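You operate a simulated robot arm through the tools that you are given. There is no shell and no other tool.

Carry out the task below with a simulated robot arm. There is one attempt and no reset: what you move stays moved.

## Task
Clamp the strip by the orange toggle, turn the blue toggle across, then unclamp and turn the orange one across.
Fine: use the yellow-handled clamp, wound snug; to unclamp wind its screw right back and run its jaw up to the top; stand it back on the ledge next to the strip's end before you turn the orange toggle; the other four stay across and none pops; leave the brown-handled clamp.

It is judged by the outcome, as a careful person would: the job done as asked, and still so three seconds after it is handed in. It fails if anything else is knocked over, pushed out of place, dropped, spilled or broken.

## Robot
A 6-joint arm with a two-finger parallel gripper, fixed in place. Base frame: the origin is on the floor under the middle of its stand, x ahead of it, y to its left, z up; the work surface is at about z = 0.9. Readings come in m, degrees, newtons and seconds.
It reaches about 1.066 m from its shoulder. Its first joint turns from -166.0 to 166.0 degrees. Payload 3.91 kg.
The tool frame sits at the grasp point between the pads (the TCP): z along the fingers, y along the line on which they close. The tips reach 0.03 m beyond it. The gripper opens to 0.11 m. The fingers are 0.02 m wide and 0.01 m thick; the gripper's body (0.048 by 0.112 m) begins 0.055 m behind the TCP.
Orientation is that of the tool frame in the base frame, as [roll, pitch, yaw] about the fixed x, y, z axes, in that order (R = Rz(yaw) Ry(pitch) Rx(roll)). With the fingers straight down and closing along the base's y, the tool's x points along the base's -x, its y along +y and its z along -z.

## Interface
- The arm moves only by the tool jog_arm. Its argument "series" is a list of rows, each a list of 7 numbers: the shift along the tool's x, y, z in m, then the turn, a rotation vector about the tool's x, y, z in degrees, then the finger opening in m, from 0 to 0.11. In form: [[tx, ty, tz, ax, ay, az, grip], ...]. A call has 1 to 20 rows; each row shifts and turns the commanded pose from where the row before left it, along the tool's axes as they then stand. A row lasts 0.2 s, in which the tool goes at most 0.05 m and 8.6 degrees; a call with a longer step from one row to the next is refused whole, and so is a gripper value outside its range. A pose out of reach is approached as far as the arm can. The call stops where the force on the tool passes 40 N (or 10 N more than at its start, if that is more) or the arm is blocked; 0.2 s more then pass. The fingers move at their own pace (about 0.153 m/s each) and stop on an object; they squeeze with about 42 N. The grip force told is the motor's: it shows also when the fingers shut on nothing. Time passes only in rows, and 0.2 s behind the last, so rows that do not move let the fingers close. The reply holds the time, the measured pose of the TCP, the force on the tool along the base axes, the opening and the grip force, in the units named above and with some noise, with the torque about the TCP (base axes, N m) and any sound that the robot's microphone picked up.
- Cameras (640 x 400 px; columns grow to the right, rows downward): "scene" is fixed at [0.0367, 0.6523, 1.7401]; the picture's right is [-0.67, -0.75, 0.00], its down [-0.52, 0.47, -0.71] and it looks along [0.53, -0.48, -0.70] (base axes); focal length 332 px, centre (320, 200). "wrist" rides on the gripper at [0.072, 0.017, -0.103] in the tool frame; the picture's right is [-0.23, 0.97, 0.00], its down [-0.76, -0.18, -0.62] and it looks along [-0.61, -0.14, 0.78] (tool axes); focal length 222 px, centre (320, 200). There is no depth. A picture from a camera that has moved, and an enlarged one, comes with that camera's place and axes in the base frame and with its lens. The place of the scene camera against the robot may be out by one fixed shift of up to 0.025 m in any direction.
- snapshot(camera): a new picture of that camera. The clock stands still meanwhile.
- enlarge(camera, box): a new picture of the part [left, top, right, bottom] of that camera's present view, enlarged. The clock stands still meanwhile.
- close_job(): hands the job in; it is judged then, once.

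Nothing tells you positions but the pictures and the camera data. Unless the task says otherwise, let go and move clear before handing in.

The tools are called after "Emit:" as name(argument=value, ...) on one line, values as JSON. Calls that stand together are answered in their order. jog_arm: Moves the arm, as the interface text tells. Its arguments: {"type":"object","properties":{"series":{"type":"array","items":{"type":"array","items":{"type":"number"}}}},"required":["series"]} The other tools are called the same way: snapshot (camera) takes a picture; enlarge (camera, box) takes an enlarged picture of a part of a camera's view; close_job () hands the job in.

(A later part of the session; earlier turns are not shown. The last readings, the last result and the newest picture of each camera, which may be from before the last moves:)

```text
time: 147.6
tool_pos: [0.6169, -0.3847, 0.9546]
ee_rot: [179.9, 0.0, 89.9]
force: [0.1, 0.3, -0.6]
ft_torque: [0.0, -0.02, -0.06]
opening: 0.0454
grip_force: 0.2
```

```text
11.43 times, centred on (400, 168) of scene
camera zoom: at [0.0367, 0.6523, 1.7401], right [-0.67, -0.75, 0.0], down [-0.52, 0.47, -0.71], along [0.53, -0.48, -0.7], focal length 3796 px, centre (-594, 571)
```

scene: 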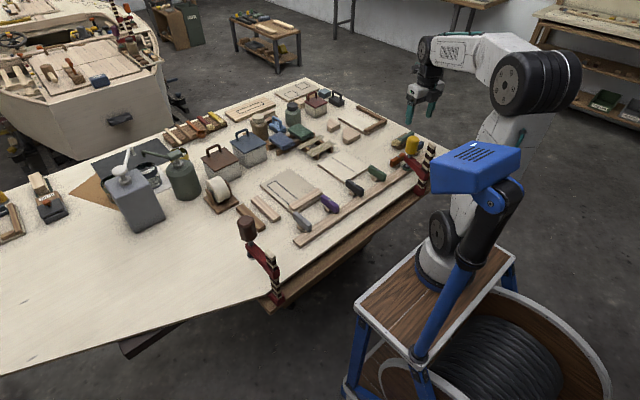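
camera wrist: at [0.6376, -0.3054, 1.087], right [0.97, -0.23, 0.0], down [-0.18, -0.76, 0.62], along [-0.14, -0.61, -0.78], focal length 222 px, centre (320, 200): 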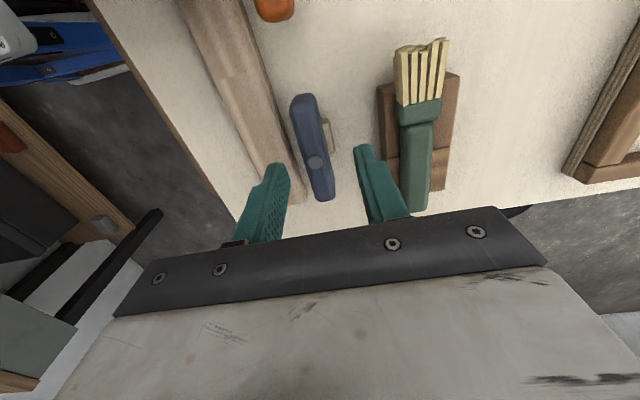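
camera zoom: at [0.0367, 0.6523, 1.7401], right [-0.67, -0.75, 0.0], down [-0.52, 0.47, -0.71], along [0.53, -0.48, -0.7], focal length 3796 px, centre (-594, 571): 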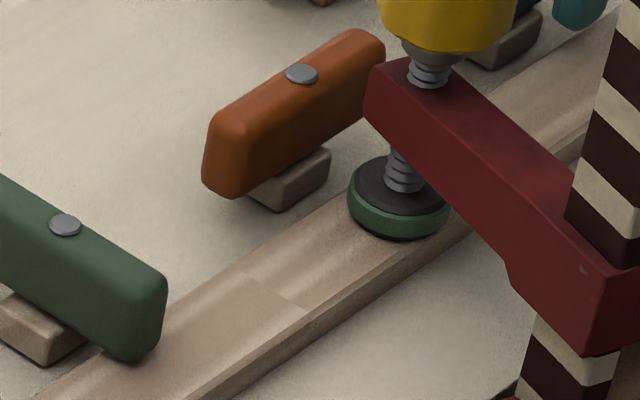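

I'll raise the hand and take a low view from the +x side to compare the strip's top with the toggles' undersides.

Emit:
jog_arm(series=[[0, 0, -0.03, 0, 0, 0, 0.045], [0, 0, -0.04, 0, 0, 0, 0.045], [0, 0, -0.04, 0, 0, 0, 0.045], [0, 0, -0.04, 0, 0, 0, 0.045], [0, 0, 0, 0, 0, 8.2, 0.03], [0, 0, 0, 0, 0, 8.2, 0.03], [0, 0, 0, 0, 0, 8.2, 0.03], [0, 0, 0, 0, 0, 8.2, 0.03], [0, 0, 0, 0, 0, 8.2, 0.03], [0, 0, 0, 0, 0, 8.2, 0.03], [0, 0, 0, 0, 0, 8.2, 0.03], [0, 0, 0, 0, 0, 8.2, 0.03], [0, 0, 0, 0, 0, 8.2, 0.03], [0, 0, 0, 0, 0, 8.2, 0.03], [0, 0, 0, 0, 0, 8.0, 0.03], [0.041, -0.018, 0, 0, 0, 0, 0.03], [0.041, -0.018, 0, 0, 0, 0, 0.03], [0.041, -0.018, 0, 0, 0, 0, 0.03], [0, 0, 0, 0, 0, 0, 0.03]])

Emit:
jog_arm(series=[[0, 0, 0.03, 0, -6, 0, 0.03], [0, 0, 0.03, 0, -8, 0, 0.03], [0, 0, 0.02, 0, -8, 0, 0.03], [0, 0, 0.01, 0, -8, 0, 0.03], [0, 0, 0, 0, 0, 0, 0.03]])

Emit:
snapshot(camera="wrist")

```text
time: 151.6
tool_pos: [0.7386, -0.3296, 1.1005]
ee_rot: [-179.9, 0.0, 0.1]
force: [-0.5, -0.5, 0.2]
ft_torque: [0.0, 0.01, 0.0]
opening: 0.0302
grip_force: 0.2
```

```text
time: 152.8
tool_pos: [0.7279, -0.3296, 1.0131]
ee_rot: [179.9, 30.1, 0.0]
force: [-0.3, -0.1, -0.4]
ft_torque: [0.01, -0.03, 0.01]
opening: 0.0302
grip_force: 0.0
```

```text
taken
camera wrist: at [0.8431, -0.3468, 1.0667], right [-0.2, -0.97, 0.11], down [-0.35, 0.18, 0.92], along [-0.92, 0.14, -0.37], focal length 222 px, centre (320, 200)
```

wrist: 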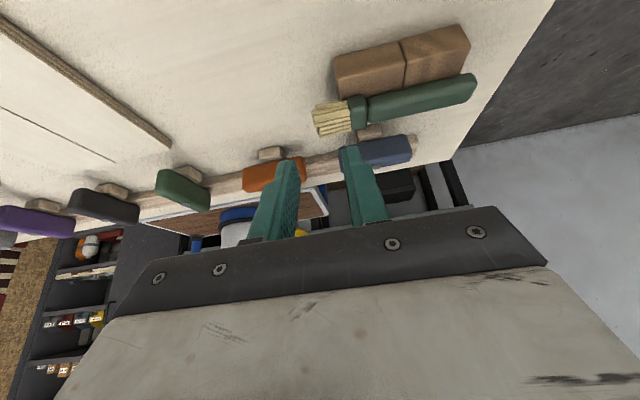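

Emit:
enlarge(camera="wrist", box=[150, 100, 430, 240])

Emit:
enlarge(camera="wrist", box=[320, 110, 430, 190])

Emit:
enlarge(camera="wrist", box=[130, 130, 330, 240])

```text
2.29 times, centred on (290, 170) of wrist
camera zoom: at [0.8431, -0.3468, 1.0667], right [-0.2, -0.97, 0.11], down [-0.35, 0.18, 0.92], along [-0.92, 0.14, -0.37], focal length 508 px, centre (389, 269)
```

zoom: 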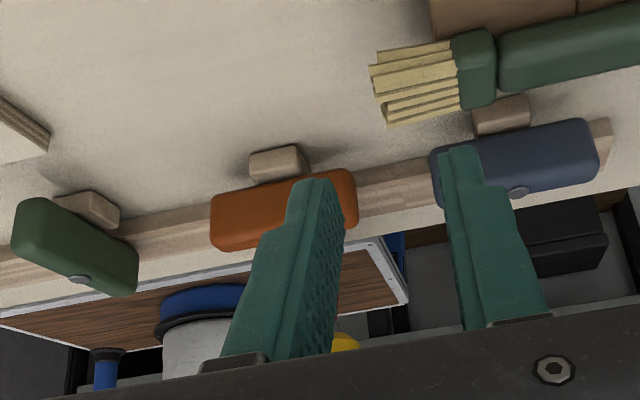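

```text
5.00 times, centred on (375, 150) of wrist
camera zoom: at [0.8431, -0.3468, 1.0667], right [-0.2, -0.97, 0.11], down [-0.35, 0.18, 0.92], along [-0.92, 0.14, -0.37], focal length 1111 px, centre (45, 450)
```

zoom: 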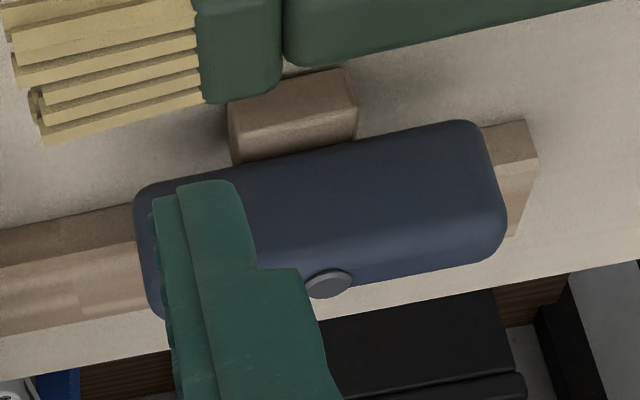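

```text
3.20 times, centred on (230, 185) of wrist
camera zoom: at [0.8431, -0.3468, 1.0667], right [-0.2, -0.97, 0.11], down [-0.35, 0.18, 0.92], along [-0.92, 0.14, -0.37], focal length 711 px, centre (608, 248)
```

zoom: 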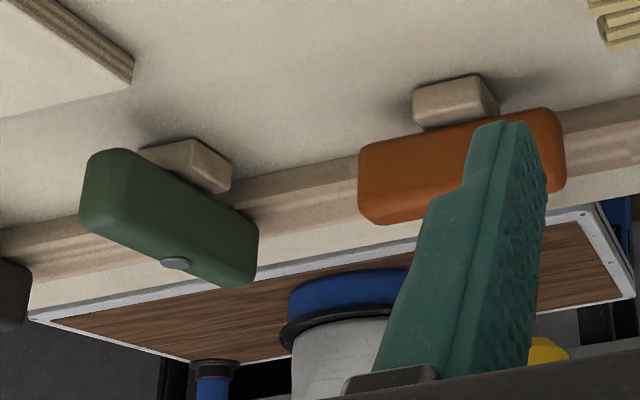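

Emit:
enlarge(camera="wrist", box=[300, 135, 345, 165])

Emit:
enlarge(camera="wrist", box=[395, 120, 440, 165])

Emit:
enlarge(camera="wrist", box=[195, 145, 255, 205])

```text
13.33 times, centred on (322, 150) of wrist
camera zoom: at [0.8431, -0.3468, 1.0667], right [-0.2, -0.97, 0.11], down [-0.35, 0.18, 0.92], along [-0.92, 0.14, -0.37], focal length 2962 px, centre (287, 867)
```

zoom: 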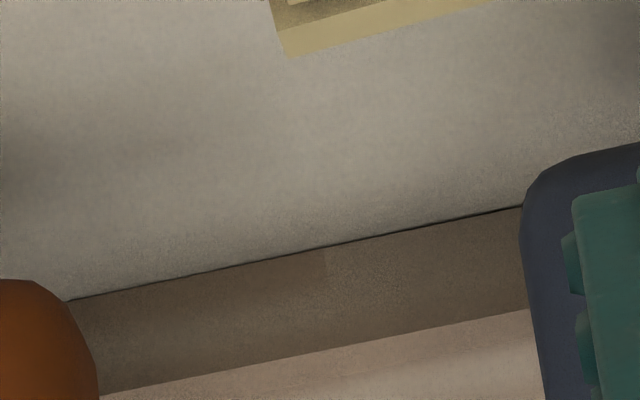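

```text
8.89 times, centred on (418, 142) of wrist
camera zoom: at [0.8431, -0.3468, 1.0667], right [-0.2, -0.97, 0.11], down [-0.35, 0.18, 0.92], along [-0.92, 0.14, -0.37], focal length 1974 px, centre (-547, 711)
```

zoom: 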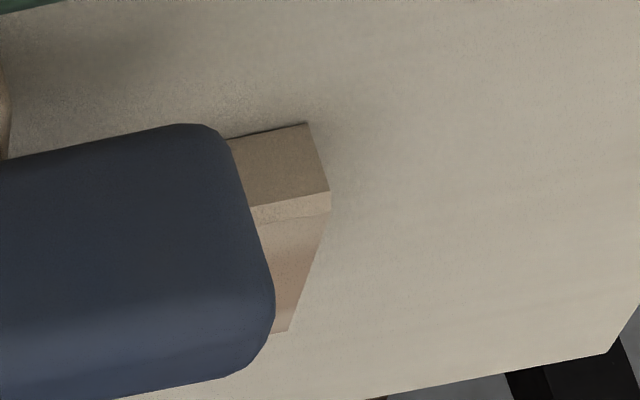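

```text
6.67 times, centred on (225, 175) of wrist
camera zoom: at [0.8431, -0.3468, 1.0667], right [-0.2, -0.97, 0.11], down [-0.35, 0.18, 0.92], along [-0.92, 0.14, -0.37], focal length 1481 px, centre (953, 367)
```

zoom: 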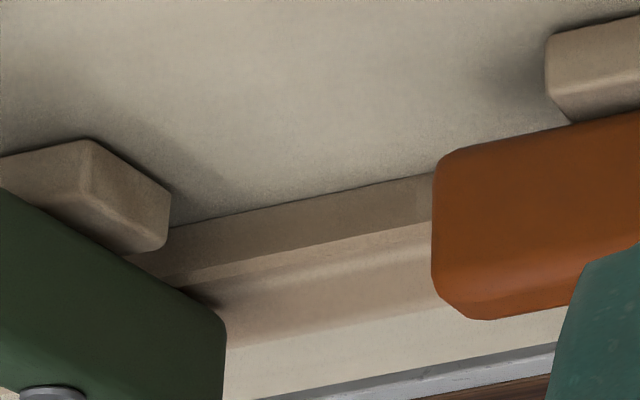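

The strip now lies flat on the bench along the orange-to-blue stretch, and the toggle's underside (≈0.918) is above the strip's top (≈0.912). So the side force came from my grip being about 6 mm off the pivot in y. I'll go back and grip at (0.617, -0.378).

Emit:
jog_arm(series=[[-0.0167, 0, -0.0289, 0, 0, 0, 0.045], [-0.0167, 0, -0.0289, 0, 0, 0, 0.045], [-0.0167, 0, -0.0289, 0, 7.5, 0, 0.045], [0, 0, 0, 0, 7.5, 0, 0.045], [0, 0, 0, 0, 7.5, 0, 0.045], [0, 0, 0, 0, 7.6, 0, 0.045], [-0.037, 0.016, 0, 0, 0, 0, 0.045], [-0.037, 0.016, 0, 0, 0, 0, 0.045], [-0.037, 0.016, 0, 0, 0, 0, 0.045], [0, 0, 0, 0, 0, -8.2, 0.045], [0, 0, 0, 0, 0, -8.2, 0.045], [0, 0, 0, 0, 0, -8.2, 0.045], [0, 0, 0, 0, 0, -8.2, 0.045], [0, 0, 0, 0, 0, -8.2, 0.045], [0, 0, 0, 0, 0, -8.2, 0.045], [0, 0, 0, 0, 0, -8.2, 0.045], [0, 0, 0, 0, 0, -8.2, 0.045], [0, 0, 0, 0, 0, -8.2, 0.045], [0, 0, 0, 0, 0, -8.2, 0.045], [0, 0, 0, 0, 0, -8.0, 0.045]])

Emit:
jog_arm(series=[[0, 0, 0, 0, 0, 0, 0.045]])

Emit:
enlarge(camera="wrist", box=[220, 40, 420, 220])

```text
time: 157.0
tool_pos: [0.6165, -0.3796, 1.115]
ee_rot: [179.8, 0.0, 90.3]
force: [0.0, -0.2, -0.5]
ft_torque: [-0.01, 0.01, 0.03]
opening: 0.0449
grip_force: 0.0
```

```text
time: 157.4
tool_pos: [0.6169, -0.3785, 1.1153]
ee_rot: [179.9, 0.0, 90.2]
force: [-1.0, -0.8, -0.5]
ft_torque: [-0.02, -0.01, 0.0]
opening: 0.0452
grip_force: 0.0
```

```text
2.22 times, centred on (320, 130) of wrist
camera zoom: at [0.6346, -0.3061, 1.2176], right [0.97, -0.23, 0.0], down [-0.18, -0.76, 0.62], along [-0.14, -0.61, -0.78], focal length 494 px, centre (320, 356)
```

zoom: 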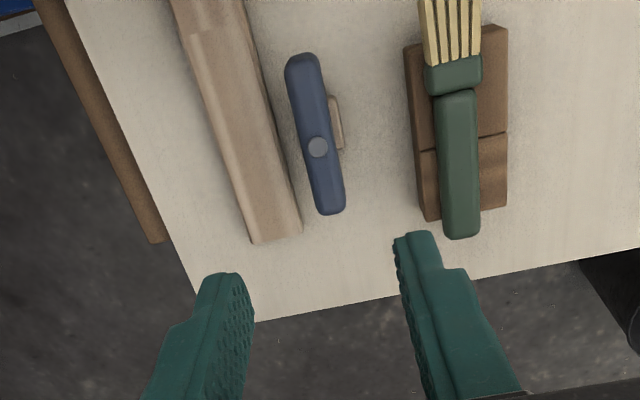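

Now centred on the pivot (0.6175, -0.3785). Descending and closing.

Emit:
jog_arm(series=[[0, 0.0006, 0.04, 0, 0, 0, 0.045], [0, 0, 0.04, 0, 0, 0, 0.045], [0, 0, 0.03, 0, 0, 0, 0.045], [0, 0, 0.025, 0, 0, 0, 0.045], [0, 0, 0.015, 0, 0, 0, 0.045], [0, 0, 0.012, 0, 0, 0, 0.045], [0, 0, 0, 0, 0, 0, 0.045]])

Emit:
enlarge(camera="wrist", box=[240, 80, 400, 215])

```text
time: 159.0
tool_pos: [0.6196, -0.3783, 0.9516]
ee_rot: [179.9, 0.1, 90.1]
force: [-0.5, -0.2, 0.3]
ft_torque: [0.03, 0.01, 0.01]
opening: 0.045
grip_force: 0.2
```

```text
2.96 times, centred on (320, 148) of wrist
camera zoom: at [0.6363, -0.3065, 1.0554], right [0.97, -0.23, 0.0], down [-0.18, -0.76, 0.62], along [-0.14, -0.61, -0.78], focal length 658 px, centre (320, 356)
```

zoom: 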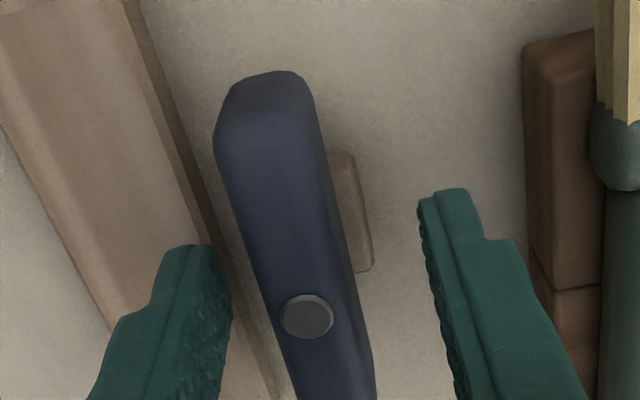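

Emit:
jog_arm(series=[[0, -0.0018, 0, 0, 0, 0, 0.045], [0, 0, 0, 0, 0, 0, 0.03], [0, 0, 0, 0, 0, 0, 0.015], [0, 0, 0, 0, 0, 0, 0.0], [0, 0, 0, 0, 0, 0, 0.0], [0, 0, 0, 0, 0, -5, 0.0], [0, 0, 0, 0, 0, -5, 0.0], [0, 0, 0, 0, 0, -5, 0.0], [0, 0, 0, 0, 0, -5, 0.0], [0, 0, 0, 0, 0, 0, 0.0]])

Emit:
enlarge(camera="wrist", box=[220, 60, 420, 220])

```text
time: 161.2
tool_pos: [0.6154, -0.3791, 0.9523]
ee_rot: [179.9, 0.0, 110.2]
force: [-9.6, 1.0, -3.1]
ft_torque: [0.46, 0.6, -0.02]
opening: 0.0178
grip_force: 44.7
```

```text
2.50 times, centred on (320, 140) of wrist
camera zoom: at [0.6072, -0.3049, 1.0557], right [0.99, 0.12, 0.0], down [0.09, -0.78, 0.62], along [0.08, -0.62, -0.78], focal length 555 px, centre (320, 350)
```

zoom: 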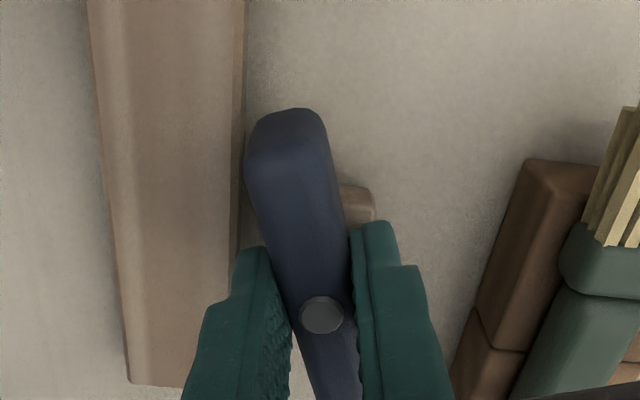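

Forces are moderate now. I'll add a 1.5 mm correction and continue turning.

Emit:
jog_arm(series=[[0.0005, -0.0014, 0, 0, 0, -4, 0.0], [0, 0, 0, 0, 0, -5, 0.0], [0, 0, 0, 0, 0, -5, 0.0], [0, 0, 0, 0, 0, -5, 0.0], [0, 0, 0, 0, 0, -5, 0.0], [0, 0, 0, 0, 0, 0, 0.0]])

Emit:
enlarge(camera="wrist", box=[220, 60, 420, 220])

Emit:
enlarge(camera="scene", box=[380, 110, 450, 180])

```text
time: 162.6
tool_pos: [0.6148, -0.3792, 0.9522]
ee_rot: [180.0, 0.2, 134.2]
force: [8.9, -8.6, -4.1]
ft_torque: [-0.1, 0.19, -0.01]
opening: 0.0179
grip_force: 45.0
```

```text
2.50 times, centred on (320, 140) of wrist
camera zoom: at [0.5773, -0.3151, 1.0555], right [0.86, 0.52, 0.0], down [0.4, -0.67, 0.63], along [0.32, -0.54, -0.78], focal length 555 px, centre (320, 350)
```

zoom: 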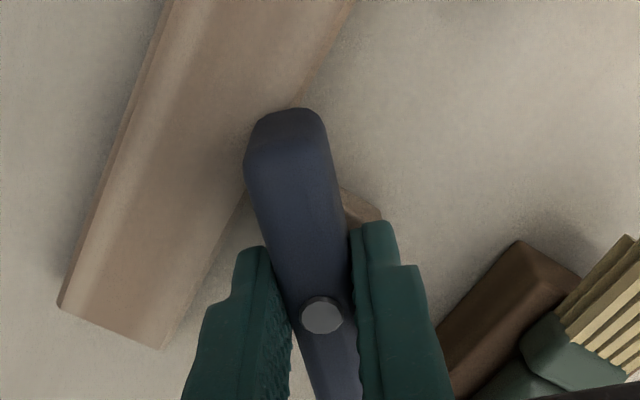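

```text
5.71 times, centred on (415, 145) of scene
camera zoom: at [0.0367, 0.6523, 1.7401], right [-0.67, -0.75, 0.0], down [-0.52, 0.47, -0.71], along [0.53, -0.48, -0.7], focal length 1898 px, centre (-223, 514)
```

zoom: 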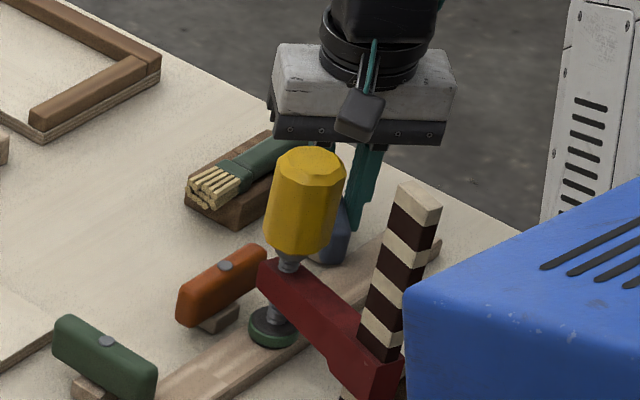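

The toggle now passes over the strip. Continuing.

Emit:
jog_arm(series=[[-0.0015, 0, 0, 0, 0, -4, 0.0], [0, 0, 0, 0, 0, -5, 0.0], [0, 0, 0, 0, 0, -5, 0.0], [0, 0, 0, 0, 0, -5, 0.0], [0, 0, 0, 0, 0, -5, 0.0], [0, 0, 0, 0, 0, 0, 0.0]])

Emit:
enlarge(camera="wrist", box=[220, 60, 420, 220])

```text
time: 164.0
tool_pos: [0.6156, -0.38, 0.9528]
ee_rot: [180.0, 0.2, 158.2]
force: [-5.2, -7.2, 0.9]
ft_torque: [-0.19, 0.31, -0.04]
opening: 0.0177
grip_force: 45.3
```

```text
2.50 times, centred on (320, 140) of wrist
camera zoom: at [0.5546, -0.3367, 1.0556], right [0.57, 0.82, 0.0], down [0.64, -0.45, 0.62], along [0.51, -0.36, -0.78], focal length 555 px, centre (320, 350)
```

zoom: 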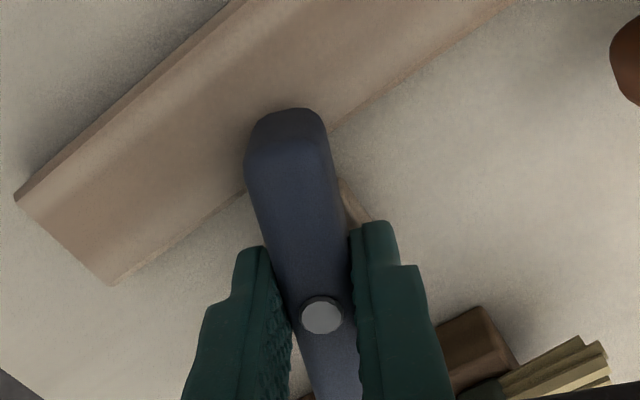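

Emit:
jog_arm(series=[[0, 0, 0, 0, 0, -5, 0.0], [0, 0, 0, 0, 0, -5, 0.0], [0, 0, 0, 0, 0, -5, 0.0], [0, 0, 0, 0, 0, -5, 0.0], [0, 0, 0, 0, 0, -2, 0.0], [0, 0, 0, 0, 0, 0, 0.0]])

Emit:
enlarge(camera="wrist", box=[220, 40, 420, 220])

Emit:
snapshot(camera="wrist")

```text
time: 165.4
tool_pos: [0.6138, -0.3807, 0.9535]
ee_rot: [-180.0, 0.1, -179.9]
force: [-22.9, -10.4, 3.8]
ft_torque: [-0.16, 1.34, -0.17]
opening: 0.0177
grip_force: 45.6
```

```text
2.22 times, centred on (320, 130) of wrist
camera zoom: at [0.5429, -0.3631, 1.0556], right [0.23, 0.97, 0.0], down [0.76, -0.18, 0.62], along [0.61, -0.14, -0.78], focal length 494 px, centre (320, 356)
```

zoom: 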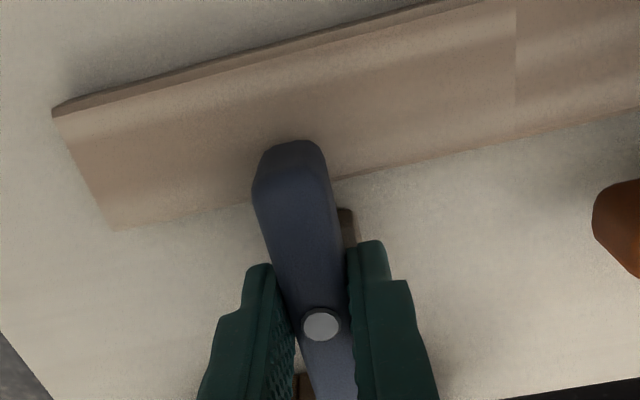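

```text
taken
camera wrist: at [0.5429, -0.3631, 1.0556], right [0.23, 0.97, 0.0], down [0.76, -0.18, 0.62], along [0.61, -0.14, -0.78], focal length 222 px, centre (320, 200)
```

wrist: 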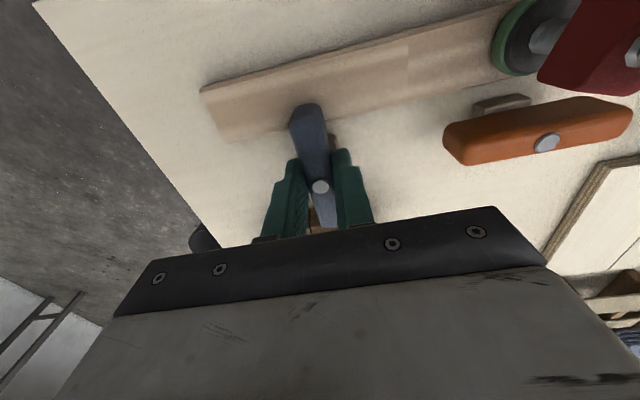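

The toggle is across. There's some side load from my grip offset, so I'll relieve it by shifting a few mm, then open.

Emit:
jog_arm(series=[[0.002, -0.001, 0, 0, 0, 0, 0.0], [0.001, 0, 0, 0, 0, 0, 0.0], [0, 0, 0, 0, 0, 0, 0.0]])

Emit:
enlarge(camera="scene", box=[380, 110, 450, 180])

```text
time: 166.2
tool_pos: [0.6149, -0.3795, 0.9526]
ee_rot: [-179.8, 0.1, -179.8]
force: [10.1, -3.2, -7.8]
ft_torque: [0.14, -0.28, -0.13]
opening: 0.018
grip_force: 45.4
```

```text
5.71 times, centred on (415, 145) of scene
camera zoom: at [0.0367, 0.6523, 1.7401], right [-0.67, -0.75, 0.0], down [-0.52, 0.47, -0.71], along [0.53, -0.48, -0.7], focal length 1898 px, centre (-223, 514)
```

zoom: 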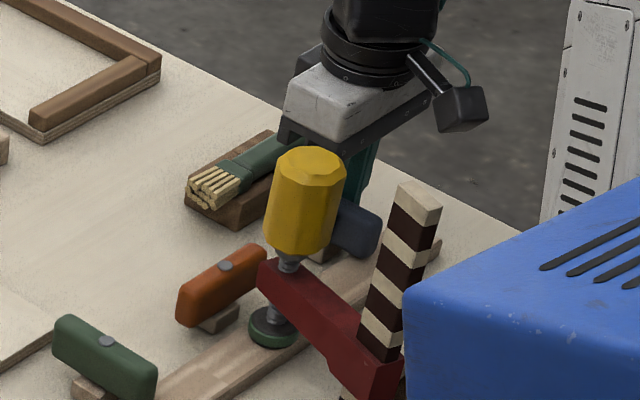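

Emit:
jog_arm(series=[[-0.001, 0, 0, 0, 0, 0, 0.0], [0, 0, 0, 0, 0, 0, 0.0], [0, 0, 0, 0, 0, 0, 0.025], [0, 0, 0, 0, 0, 0, 0.04], [0, 0, -0.01, 0, 0, 0, 0.04], [0, 0, -0.03, 0, 0, 0, 0.04], [0, 0, -0.04, 0, 0, 0, 0.04], [0, 0, -0.04, 0, 0, 0, 0.04], [0, 0, -0.04, 0, 0, 0, 0.04], [0, 0, 0, 0, 0, 0, 0.04]])

Emit:
snapshot(camera="wrist")

Emit:
enlarge(camera="scene", box=[370, 110, 450, 190])

```text
time: 168.4
tool_pos: [0.6149, -0.3816, 1.1144]
ee_rot: [179.9, 0.1, -179.9]
force: [-0.7, -0.1, -0.8]
ft_torque: [-0.01, 0.01, 0.03]
opening: 0.0398
grip_force: 0.0
```

```text
taken
camera wrist: at [0.544, -0.3639, 1.2164], right [0.23, 0.97, 0.0], down [0.76, -0.18, 0.62], along [0.61, -0.14, -0.78], focal length 222 px, centre (320, 200)
```

wrist: 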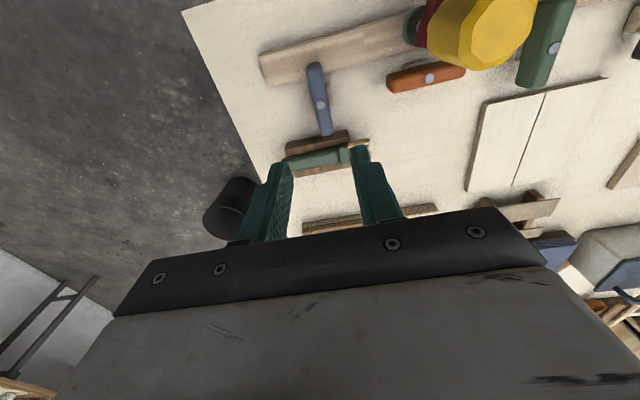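

```text
5.00 times, centred on (410, 150) of scene
camera zoom: at [0.0367, 0.6523, 1.7401], right [-0.67, -0.75, 0.0], down [-0.52, 0.47, -0.71], along [0.53, -0.48, -0.7], focal length 1661 px, centre (-130, 450)
```

zoom: 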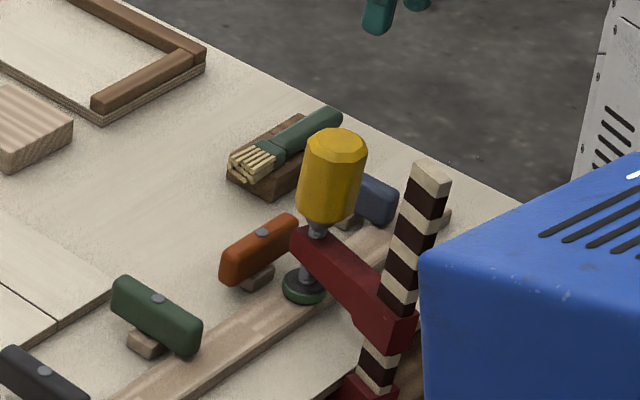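

Blue is across and the clamp still holds (green). Let me check its angle against the others.

Emit:
enlarge(camera="wrist", box=[240, 0, 600, 180])

```text
1.78 times, centred on (420, 90) of wrist
camera zoom: at [0.544, -0.3639, 1.2164], right [0.23, 0.97, 0.0], down [0.76, -0.18, 0.62], along [0.61, -0.14, -0.78], focal length 395 px, centre (142, 396)
```

zoom: 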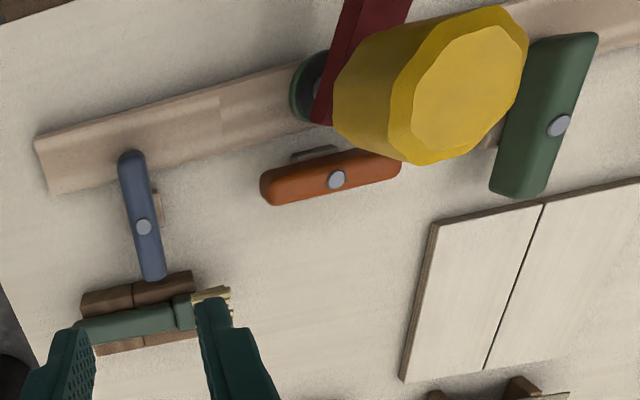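

Blue lies squarely across the strip. Now to unclamp: go back above the yellow handle, and wind my open hand clockwise to get a full counter-clockwise bite.

Emit:
jog_arm(series=[[0.0147, 0.04, 0, 0, 0, 0, 0.075], [0.0147, 0.04, 0, 0, 0, 0, 0.075], [0.0147, 0.04, 0, 0, 0, 0, 0.075], [0, 0, 0, 0, 0, 8.4, 0.075], [0, 0, 0, 0, 0, 8.4, 0.075], [0, 0, 0, 0, 0, 8.4, 0.075], [0, 0, 0, 0, 0, 8.4, 0.075], [0, 0, 0, 0, 0, 8.4, 0.075], [0, 0, 0, 0, 0, 8.4, 0.075], [0, 0, 0, 0, 0, 8.4, 0.075], [0, 0, 0, 0, 0, 8.4, 0.075], [0, 0, 0, 0, 0, 8.4, 0.075], [0, 0, 0, 0, 0, 8.4, 0.075], [0, 0, 0, 0, 0, 8.4, 0.075], [0, 0, 0, 0, 0, 8.4, 0.075], [0, 0, 0, 0, 0, 8.4, 0.075], [0, 0, 0, 0, 0, 8.4, 0.075], [0, 0, 0, 0, 0, 8.4, 0.075], [0, 0, 0, 0, 0, 8.4, 0.075], [0, 0, 0, 0, 0, 8.4, 0.075]])

Emit:
jog_arm(series=[[0, 0, 0, 0, 0, 8.4, 0.075], [0, 0, 0, 0, 0, 8.4, 0.075], [0, 0, 0, 0, 0, 8.4, 0.075], [0, 0, 0, 0, 0, 8.4, 0.075], [0, 0, 0, 0, 0, 8.4, 0.075], [0, 0, 0, 0, 0, 0, 0.075]])

Emit:
enlarge(camera="wrist", box=[240, 50, 420, 220])

```text
time: 172.6
tool_pos: [0.5685, -0.2601, 1.1142]
ee_rot: [180.0, -0.1, 37.1]
force: [-0.4, 0.5, -0.3]
ft_torque: [0.01, 0.01, 0.0]
opening: 0.0751
grip_force: 0.0
```

```text
time: 174.0
tool_pos: [0.5681, -0.2607, 1.1114]
ee_rot: [-179.9, -0.1, -4.8]
force: [0.0, -0.2, -1.3]
ft_torque: [0.0, 0.02, 0.0]
opening: 0.075
grip_force: 0.0
```

```text
2.35 times, centred on (330, 135) of wrist
camera zoom: at [0.6404, -0.2831, 1.2153], right [-0.31, -0.95, 0.0], down [-0.75, 0.24, 0.62], along [-0.59, 0.19, -0.78], focal length 523 px, centre (296, 353)
```

zoom: 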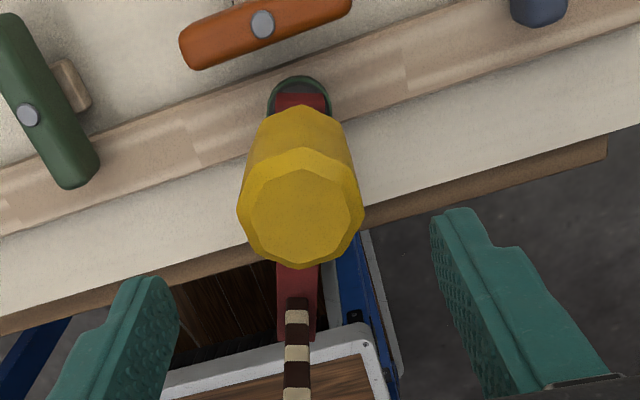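

The handle is centred under the hand. I'll descend, grip, and start unwinding counter-clockwise.

Emit:
jog_arm(series=[[0, 0, 0.03, 0, 0, 0, 0.075], [0, 0, 0.03, 0, 0, 0, 0.075], [0, 0, 0.015, 0, 0, 0, 0.075], [0, 0, 0.0115, 0, 0, 0, 0.075], [0, 0, 0, 0, 0, 0, 0.05], [0, 0, 0, 0, 0, 0, 0.03], [0, 0, 0, 0, 0, 0, 0.0], [0, 0, 0, 0, 0, 0, 0.0]])

Emit:
enlarge(camera="scene", box=[370, 130, 440, 200])

```text
time: 175.8
tool_pos: [0.5701, -0.2608, 1.0257]
ee_rot: [179.8, -0.1, -4.7]
force: [-4.1, -14.2, 0.8]
ft_torque: [-1.35, 0.17, 0.04]
opening: 0.0399
grip_force: 42.1
```

```text
5.71 times, centred on (405, 165) of scene
camera zoom: at [0.0367, 0.6523, 1.7401], right [-0.67, -0.75, 0.0], down [-0.52, 0.47, -0.71], along [0.53, -0.48, -0.7], focal length 1898 px, centre (-166, 400)
```

zoom: 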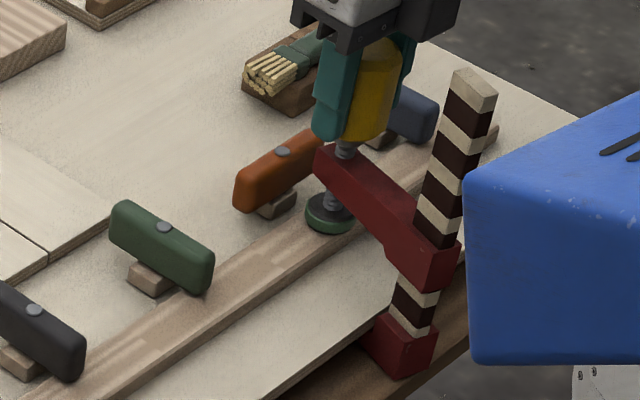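

Emit:
jog_arm(series=[[0, 0.002, 0, 0, 0, 0, 0.0], [0, 0, 0, 0, 0, -8.5, 0.0], [0, 0, 0, 0, 0, -8.5, 0.0], [0, 0, 0, 0, 0, -8.5, 0.0], [0, 0, 0, 0, 0, -8.5, 0.0], [0, 0, 0, 0, 0, -8.5, 0.0], [0, 0, 0, 0, 0, -8.5, 0.0], [0, 0, 0, 0, 0, -8.5, 0.0], [0, 0, 0, 0, 0, -8.5, 0.0], [0, 0, 0, 0, 0, -8.5, 0.0], [0, 0, 0, 0, 0, -8.5, 0.0], [0, 0, 0, 0, 0, 0, 0.0]])

Emit:
enlarge(camera="scene", box=[370, 130, 440, 200])

Emit:
enlarge(camera="scene", box=[380, 150, 420, 185])

```text
time: 178.4
tool_pos: [0.5687, -0.262, 1.027]
ee_rot: [179.9, 0.0, 80.4]
force: [1.8, 2.6, 12.9]
ft_torque: [0.01, -0.4, 0.03]
opening: 0.0395
grip_force: 41.8
```

```text
5.71 times, centred on (405, 165) of scene
camera zoom: at [0.0367, 0.6523, 1.7401], right [-0.67, -0.75, 0.0], down [-0.52, 0.47, -0.71], along [0.53, -0.48, -0.7], focal length 1898 px, centre (-166, 400)
```

zoom: 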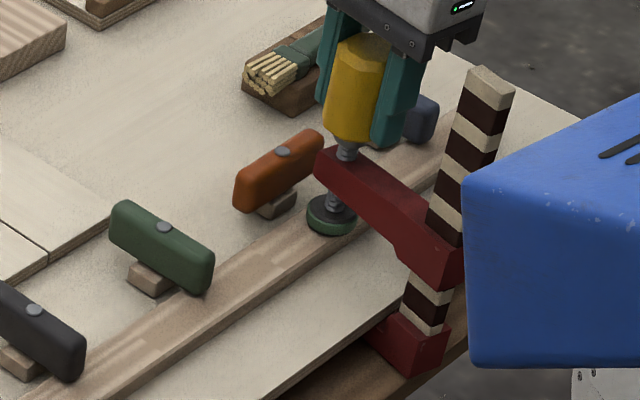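

```text
11.43 times, centred on (400, 168) of scene
camera zoom: at [0.0367, 0.6523, 1.7401], right [-0.67, -0.75, 0.0], down [-0.52, 0.47, -0.71], along [0.53, -0.48, -0.7], focal length 3796 px, centre (-594, 571)
```

zoom: 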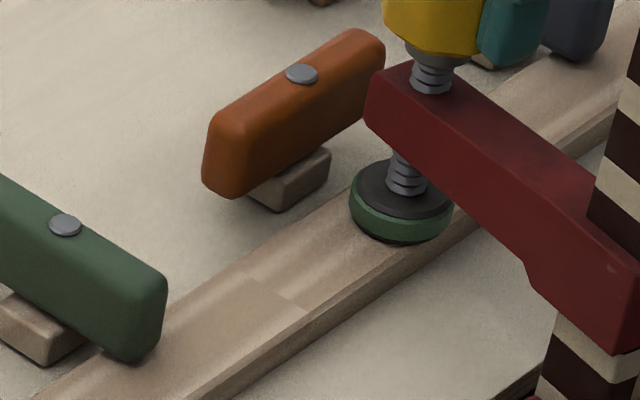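

Unwinding works; the pressure now is only my own push. I'll ease up and keep unwinding, letting the handle rise with the screw.

Emit:
jog_arm(series=[[0, 0, -0.0012, 0, 0, -8.5, 0.0], [0, 0, -0.0001, 0, 0, -8.5, 0.0], [0, 0, -0.0001, 0, 0, -8.5, 0.0], [0, 0, -0.0001, 0, 0, -8.5, 0.0], [0, 0, -0.0001, 0, 0, -8.5, 0.0], [0, 0, -0.0001, 0, 0, -8.5, 0.0], [0, 0, -0.0001, 0, 0, -8.5, 0.0], [0, 0, -0.0001, 0, 0, -8.5, 0.0], [0, 0, -0.0001, 0, 0, -8.5, 0.0], [0, 0, -0.0001, 0, 0, -8.5, 0.0], [0, 0, 0, 0, 0, 0, 0.0]])

Emit:
enlarge(camera="scene", box=[370, 130, 440, 200])

Emit:
enlarge(camera="scene", box=[380, 150, 420, 185])

```text
time: 180.8
tool_pos: [0.5694, -0.2623, 1.0282]
ee_rot: [-179.9, 0.1, 165.4]
force: [5.0, 8.0, -0.2]
ft_torque: [0.79, -0.73, -0.01]
opening: 0.0386
grip_force: 42.0
```

```text
5.71 times, centred on (405, 165) of scene
camera zoom: at [0.0367, 0.6523, 1.7401], right [-0.67, -0.75, 0.0], down [-0.52, 0.47, -0.71], along [0.53, -0.48, -0.7], focal length 1898 px, centre (-166, 400)
```

zoom: 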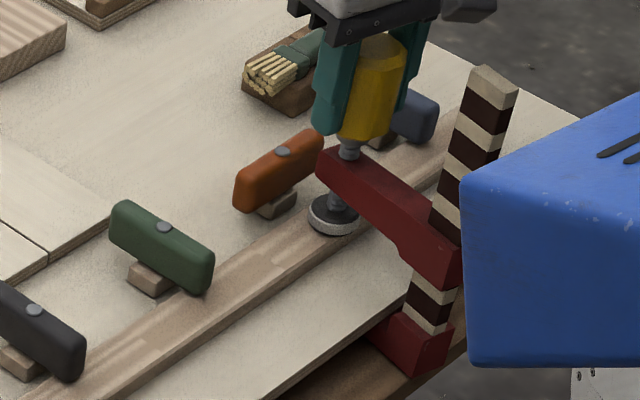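

```text
11.43 times, centred on (400, 168) of scene
camera zoom: at [0.0367, 0.6523, 1.7401], right [-0.67, -0.75, 0.0], down [-0.52, 0.47, -0.71], along [0.53, -0.48, -0.7], focal length 3796 px, centre (-594, 571)
```

zoom: 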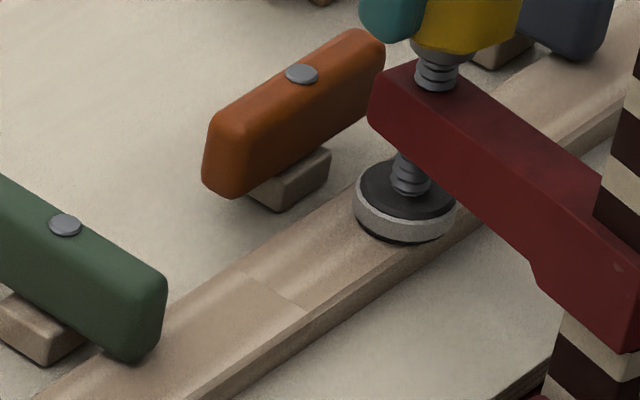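

The pad is unloaded (white ring). Continuing to unwind.

Emit:
jog_arm(series=[[0, 0, -0.0005, 0, 0, -8.5, 0.0], [0, 0, -0.0001, 0, 0, -8.5, 0.0], [0, 0, -0.0001, 0, 0, -8.5, 0.0], [0, 0, -0.0001, 0, 0, -8.5, 0.0], [0, 0, -0.0001, 0, 0, -8.5, 0.0], [0, 0, -0.0001, 0, 0, -8.5, 0.0], [0, 0, -0.0001, 0, 0, -8.5, 0.0], [0, 0, -0.0001, 0, 0, -8.5, 0.0], [0, 0, -0.0001, 0, 0, -8.5, 0.0], [0, 0, -0.0001, 0, 0, -8.5, 0.0], [0, 0, 0, 0, 0, 0, 0.0]])

Emit:
enlarge(camera="scene", box=[370, 130, 440, 200])

Emit:
enlarge(camera="scene", box=[380, 150, 420, 185])

```text
time: 183.2
tool_pos: [0.5678, -0.2633, 1.0284]
ee_rot: [-179.9, 0.0, -109.6]
force: [-5.7, 1.1, 0.4]
ft_torque: [-0.08, 0.55, -0.02]
opening: 0.0382
grip_force: 41.9
```

```text
5.71 times, centred on (405, 165) of scene
camera zoom: at [0.0367, 0.6523, 1.7401], right [-0.67, -0.75, 0.0], down [-0.52, 0.47, -0.71], along [0.53, -0.48, -0.7], focal length 1898 px, centre (-166, 400)
```

zoom: 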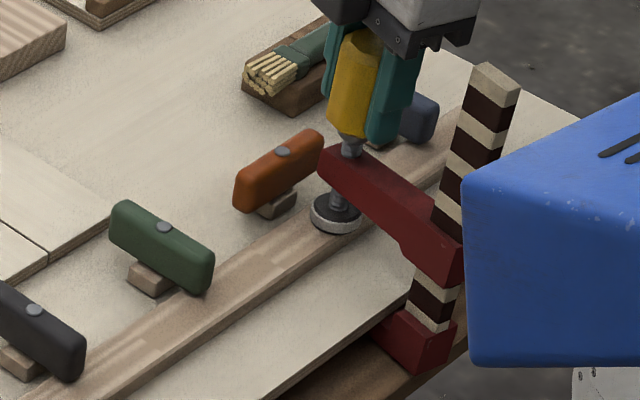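

```text
11.43 times, centred on (400, 168) of scene
camera zoom: at [0.0367, 0.6523, 1.7401], right [-0.67, -0.75, 0.0], down [-0.52, 0.47, -0.71], along [0.53, -0.48, -0.7], focal length 3796 px, centre (-594, 571)
```

zoom: 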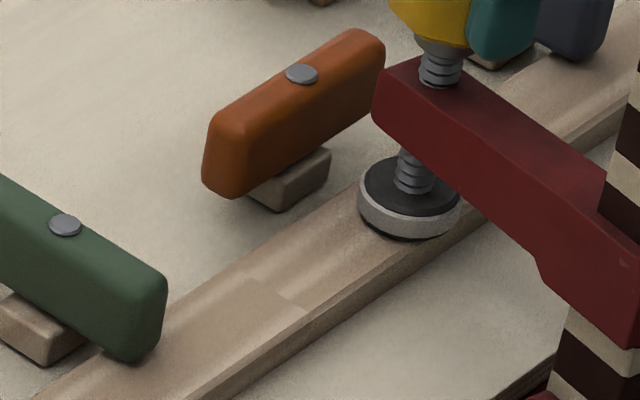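

Emit:
enlarge(camera="scene", box=[395, 145, 420, 172])

Emit:
enlarge(camera="wrist", box=[240, 60, 400, 180])

```text
14.81 times, centred on (408, 158) of scene
camera zoom: at [0.0367, 0.6523, 1.7401], right [-0.67, -0.75, 0.0], down [-0.52, 0.47, -0.71], along [0.53, -0.48, -0.7], focal length 4921 px, centre (-976, 815)
```

zoom: 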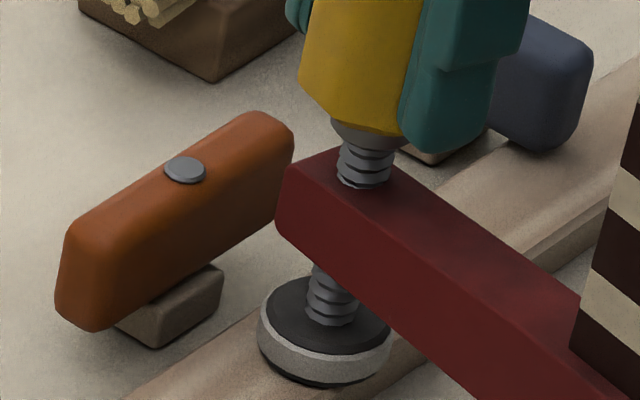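

```text
3.33 times, centred on (320, 120) of wrist
camera zoom: at [0.529, -0.3255, 1.1319], right [-0.84, 0.54, 0.0], down [0.42, 0.66, 0.62], along [0.34, 0.52, -0.78], focal length 740 px, centre (320, 467)
```

zoom: 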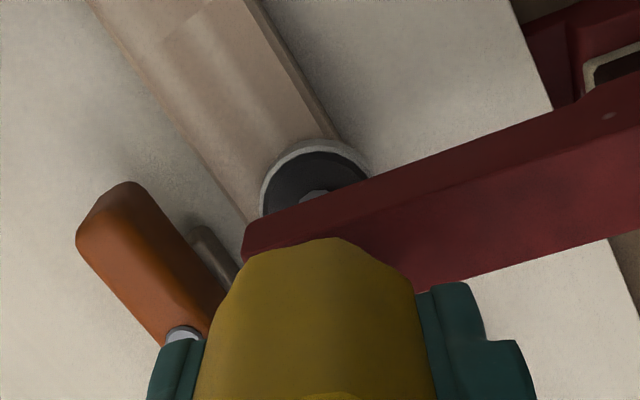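

Unclamped. The screw has more to go, so I'll take further bites: open, rotate back clockwise, regrip, and unwind.

Emit:
jog_arm(series=[[0, 0, 0, 0, 0, 0, 0.055], [0, 0, 0, 0, 0, 0, 0.075], [0, 0, 0, 0, 0, 8.5, 0.075], [0, 0, 0, 0, 0, 8.5, 0.075], [0, 0, 0, 0, 0, 8.5, 0.075], [0, 0, 0, 0, 0, 8.5, 0.075], [0, 0, 0, 0, 0, 8.5, 0.075], [0, 0, 0, 0, 0, 8.5, 0.075], [0, 0, 0, 0, 0, 8.5, 0.075], [0, 0, 0, 0, 0, 8.5, 0.075], [0, 0, 0, 0, 0, 8.5, 0.075], [0, 0, 0, 0, 0, 8.5, 0.075], [0, 0, 0, 0, 0, 8.5, 0.075], [0, 0, 0, 0, 0, 8.5, 0.075], [0, 0, 0, 0, 0, 8.5, 0.075], [0, 0, 0, 0, 0, 8.5, 0.075], [0, 0, 0, 0, 0, 8.5, 0.075], [0, 0, 0, 0, 0, 8.5, 0.075], [0, 0, 0, 0, 0, 8.5, 0.075], [0, 0, 0, 0, 0, 8.5, 0.075]])

Emit:
jog_arm(series=[[0, 0, 0, 0, 0, 8.5, 0.075], [0, 0, 0, 0, 0, 8.5, 0.075], [0, 0, 0, 0, 0, 8.5, 0.075], [0, 0, 0, 0, 0, 8.5, 0.075], [0, 0, 0, 0, 0, 8.5, 0.075], [0, 0, 0, 0, 0, 8.5, 0.075], [0, 0, 0, 0, 0, 8.5, 0.075], [0, 0, 0, 0, 0, 8.5, 0.075], [0, 0, 0, 0, 0, 8.5, 0.075], [0, 0, 0, 0, 0, 8.5, 0.075], [0, 0, 0, 0, 0, 8.5, 0.075], [0, 0, 0, 0, 0, 0, 0.075]])

Emit:
enlarge(camera="wrist", box=[220, 60, 420, 230])

Emit:
enlarge(camera="scene", box=[370, 130, 440, 200])

```text
time: 187.4
tool_pos: [0.5696, -0.2622, 1.0289]
ee_rot: [179.9, 0.0, 97.2]
force: [-0.8, -0.1, -0.5]
ft_torque: [-0.02, 0.02, 0.02]
opening: 0.075
grip_force: 0.1
```

```text
time: 190.0
tool_pos: [0.569, -0.2619, 1.0284]
ee_rot: [-179.9, 0.0, 3.6]
force: [0.2, 0.0, 0.3]
ft_torque: [-0.05, -0.01, 0.01]
opening: 0.0752
grip_force: 0.1
```

```text
2.35 times, centred on (320, 145) of wrist
camera zoom: at [0.6427, -0.274, 1.1323], right [-0.16, -0.99, 0.0], down [-0.77, 0.13, 0.62], along [-0.61, 0.1, -0.78], focal length 523 px, centre (320, 329)
```

zoom: 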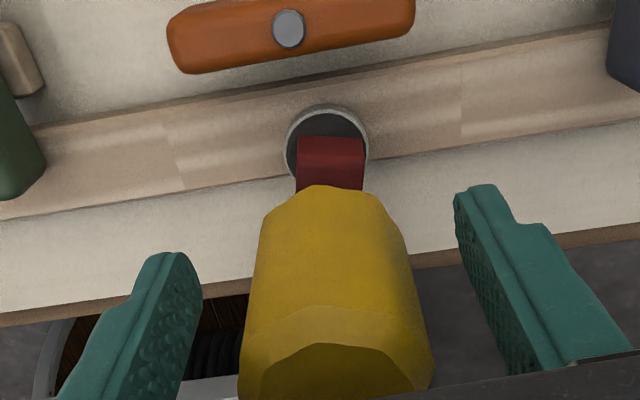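

```text
5.71 times, centred on (405, 165) of scene
camera zoom: at [0.0367, 0.6523, 1.7401], right [-0.67, -0.75, 0.0], down [-0.52, 0.47, -0.71], along [0.53, -0.48, -0.7], focal length 1898 px, centre (-166, 400)
```

zoom: 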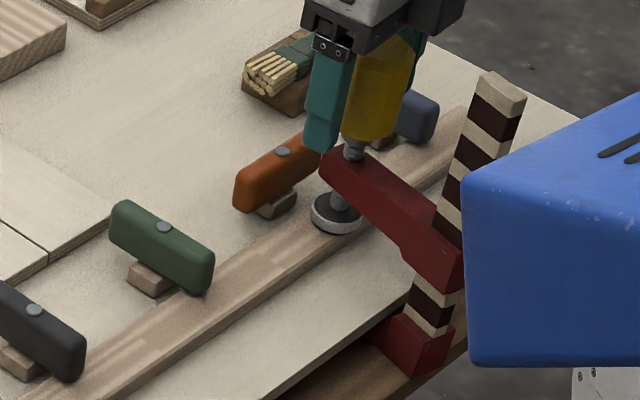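

Emit:
jog_arm(series=[[0, 0, 0, 0, 0, 0, 0.05], [0, 0, 0, 0, 0, 0, 0.03], [0, 0, 0, 0, 0, 0, 0.0], [0, 0, -0.0001, 0, 0, -8.5, 0.0], [0, 0, -0.0001, 0, 0, -8.5, 0.0], [0, 0, -0.0001, 0, 0, -8.5, 0.0], [0, 0, -0.0001, 0, 0, -8.5, 0.0], [0, 0, -0.0001, 0, 0, -8.5, 0.0], [0, 0, -0.0001, 0, 0, -8.5, 0.0], [0, 0, -0.0001, 0, 0, -8.5, 0.0], [0, 0, -0.0001, 0, 0, -8.5, 0.0], [0, 0, -0.0001, 0, 0, -8.5, 0.0], [0, 0, -0.0001, 0, 0, -8.5, 0.0], [0, 0, -0.0001, 0, 0, -8.5, 0.0], [0, 0, -0.0001, 0, 0, -8.5, 0.0], [0, 0, -0.0001, 0, 0, -8.5, 0.0], [0, 0, -0.0001, 0, 0, -8.5, 0.0], [0, 0, 0, 0, 0, 0, 0.0]])

Emit:
jog_arm(series=[[0, 0, -0.0001, 0, 0, -8.5, 0.0], [0, 0, -0.0001, 0, 0, -8.5, 0.0], [0, 0, -0.0001, 0, 0, -8.5, 0.0], [0, 0, -0.0001, 0, 0, -8.5, 0.0], [0, 0, -0.0001, 0, 0, -8.5, 0.0], [0, 0, -0.0001, 0, 0, -8.5, 0.0], [0, 0, -0.0001, 0, 0, -8.5, 0.0], [0, 0, -0.0001, 0, 0, -8.5, 0.0], [0, 0, -0.0001, 0, 0, -8.5, 0.0], [0, 0, -0.0001, 0, 0, -8.5, 0.0], [0, 0, -0.0001, 0, 0, -8.5, 0.0], [0, 0, -0.0001, 0, 0, -8.5, 0.0], [0, 0, -0.0001, 0, 0, -8.5, 0.0], [0, 0, -0.0001, 0, 0, -8.5, 0.0], [0, 0, 0, 0, 0, 0, 0.0]])

Emit:
enlarge(camera="scene", box=[370, 130, 440, 200])

Emit:
enlarge(camera="scene", box=[395, 145, 420, 172])

```text
time: 193.8
tool_pos: [0.5691, -0.262, 1.0311]
ee_rot: [179.9, 0.1, 122.9]
force: [-4.6, -1.4, -12.8]
ft_torque: [-0.33, 0.42, -0.01]
opening: 0.0411
grip_force: 42.7
```

```text
time: 197.0
tool_pos: [0.5687, -0.2628, 1.033]
ee_rot: [-179.9, 0.1, -118.1]
force: [-0.4, 0.4, -2.7]
ft_torque: [-0.06, -0.37, -0.03]
opening: 0.0411
grip_force: 42.0
```

```text
5.71 times, centred on (405, 165) of scene
camera zoom: at [0.0367, 0.6523, 1.7401], right [-0.67, -0.75, 0.0], down [-0.52, 0.47, -0.71], along [0.53, -0.48, -0.7], focal length 1898 px, centre (-166, 400)
```

zoom: 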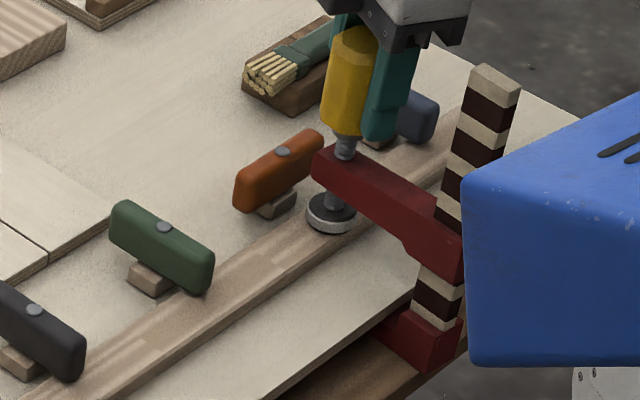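

```text
14.81 times, centred on (408, 158) of scene
camera zoom: at [0.0367, 0.6523, 1.7401], right [-0.67, -0.75, 0.0], down [-0.52, 0.47, -0.71], along [0.53, -0.48, -0.7], focal length 4921 px, centre (-976, 815)
```

zoom: 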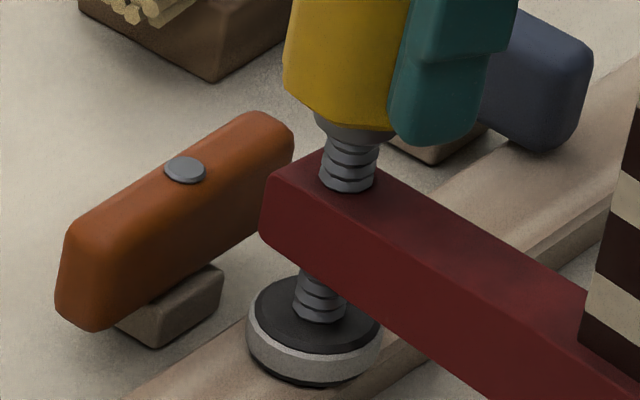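

The screw is backing out (thread visibly longer above the arm). Another bite.

Emit:
jog_arm(series=[[0, 0, 0, 0, 0, 0, 0.055], [0, 0, 0, 0, 0, 0, 0.075], [0, 0, 0, 0, 0, 8.5, 0.075], [0, 0, 0, 0, 0, 8.5, 0.075], [0, 0, 0, 0, 0, 8.5, 0.075], [0, 0, 0, 0, 0, 8.5, 0.075], [0, 0, 0, 0, 0, 8.5, 0.075], [0, 0, 0, 0, 0, 8.5, 0.075], [0, 0, 0, 0, 0, 8.5, 0.075], [0, 0, 0, 0, 0, 8.5, 0.075], [0, 0, 0, 0, 0, 8.5, 0.075], [0, 0, 0, 0, 0, 8.5, 0.075], [0, 0, 0, 0, 0, 8.5, 0.075], [0, 0, 0, 0, 0, 8.5, 0.075], [0, 0, 0, 0, 0, 8.5, 0.075], [0, 0, 0, 0, 0, 8.5, 0.075], [0, 0, 0, 0, 0, 8.5, 0.075], [0, 0, 0, 0, 0, 8.5, 0.075], [0, 0, 0, 0, 0, 8.5, 0.075], [0, 0, 0, 0, 0, 8.5, 0.075]])

Emit:
jog_arm(series=[[0, 0, 0, 0, 0, 8.5, 0.075], [0, 0, 0, 0, 0, 8.5, 0.075], [0, 0, 0, 0, 0, 8.5, 0.075], [0, 0, 0, 0, 0, 8.5, 0.075], [0, 0, 0, 0, 0, 8.5, 0.075], [0, 0, 0, 0, 0, 8.5, 0.075], [0, 0, 0, 0, 0, 8.5, 0.075], [0, 0, 0, 0, 0, 8.5, 0.075], [0, 0, 0, 0, 0, 8.5, 0.075], [0, 0, 0, 0, 0, 8.5, 0.075], [0, 0, 0, 0, 0, 0, 0.075]])

Emit:
enlarge(camera="wrist", box=[220, 60, 420, 230])

Emit:
enlarge(camera="scene", box=[370, 130, 440, 200])

```text
time: 201.2
tool_pos: [0.5684, -0.2636, 1.0313]
ee_rot: [179.9, 0.1, 88.6]
force: [0.3, 0.9, 0.5]
ft_torque: [0.0, 0.02, 0.0]
opening: 0.0751
grip_force: 0.1
```

```text
time: 203.6
tool_pos: [0.5693, -0.2618, 1.0331]
ee_rot: [-179.9, -0.1, 3.7]
force: [-0.3, 0.5, 0.2]
ft_torque: [0.03, -0.03, 0.01]
opening: 0.075
grip_force: 0.0
```

```text
2.35 times, centred on (320, 145) of wrist
camera zoom: at [0.6429, -0.2744, 1.1355], right [-0.16, -0.99, 0.0], down [-0.77, 0.13, 0.62], along [-0.61, 0.1, -0.78], focal length 523 px, centre (320, 329)
```

zoom: 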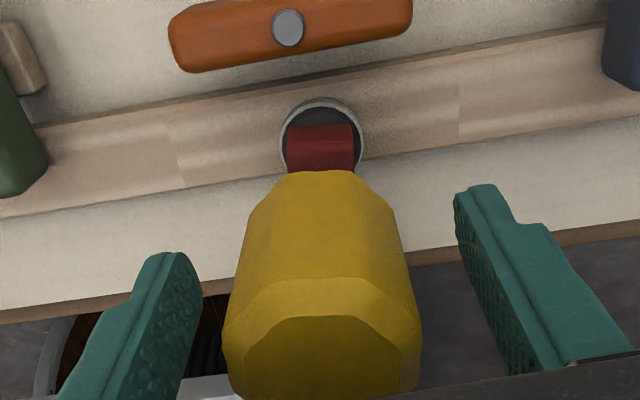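

```text
5.71 times, centred on (405, 165) of scene
camera zoom: at [0.0367, 0.6523, 1.7401], right [-0.67, -0.75, 0.0], down [-0.52, 0.47, -0.71], along [0.53, -0.48, -0.7], focal length 1898 px, centre (-166, 400)
```

zoom: 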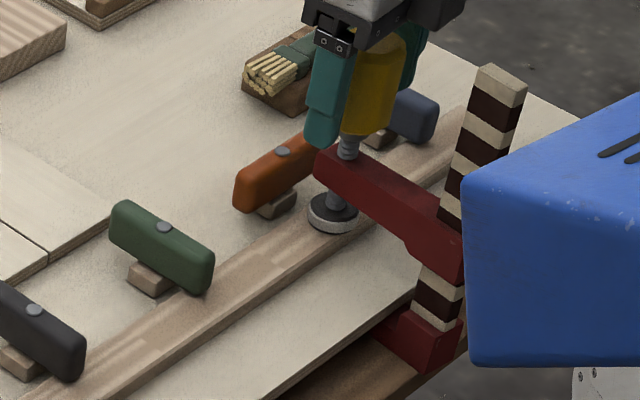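

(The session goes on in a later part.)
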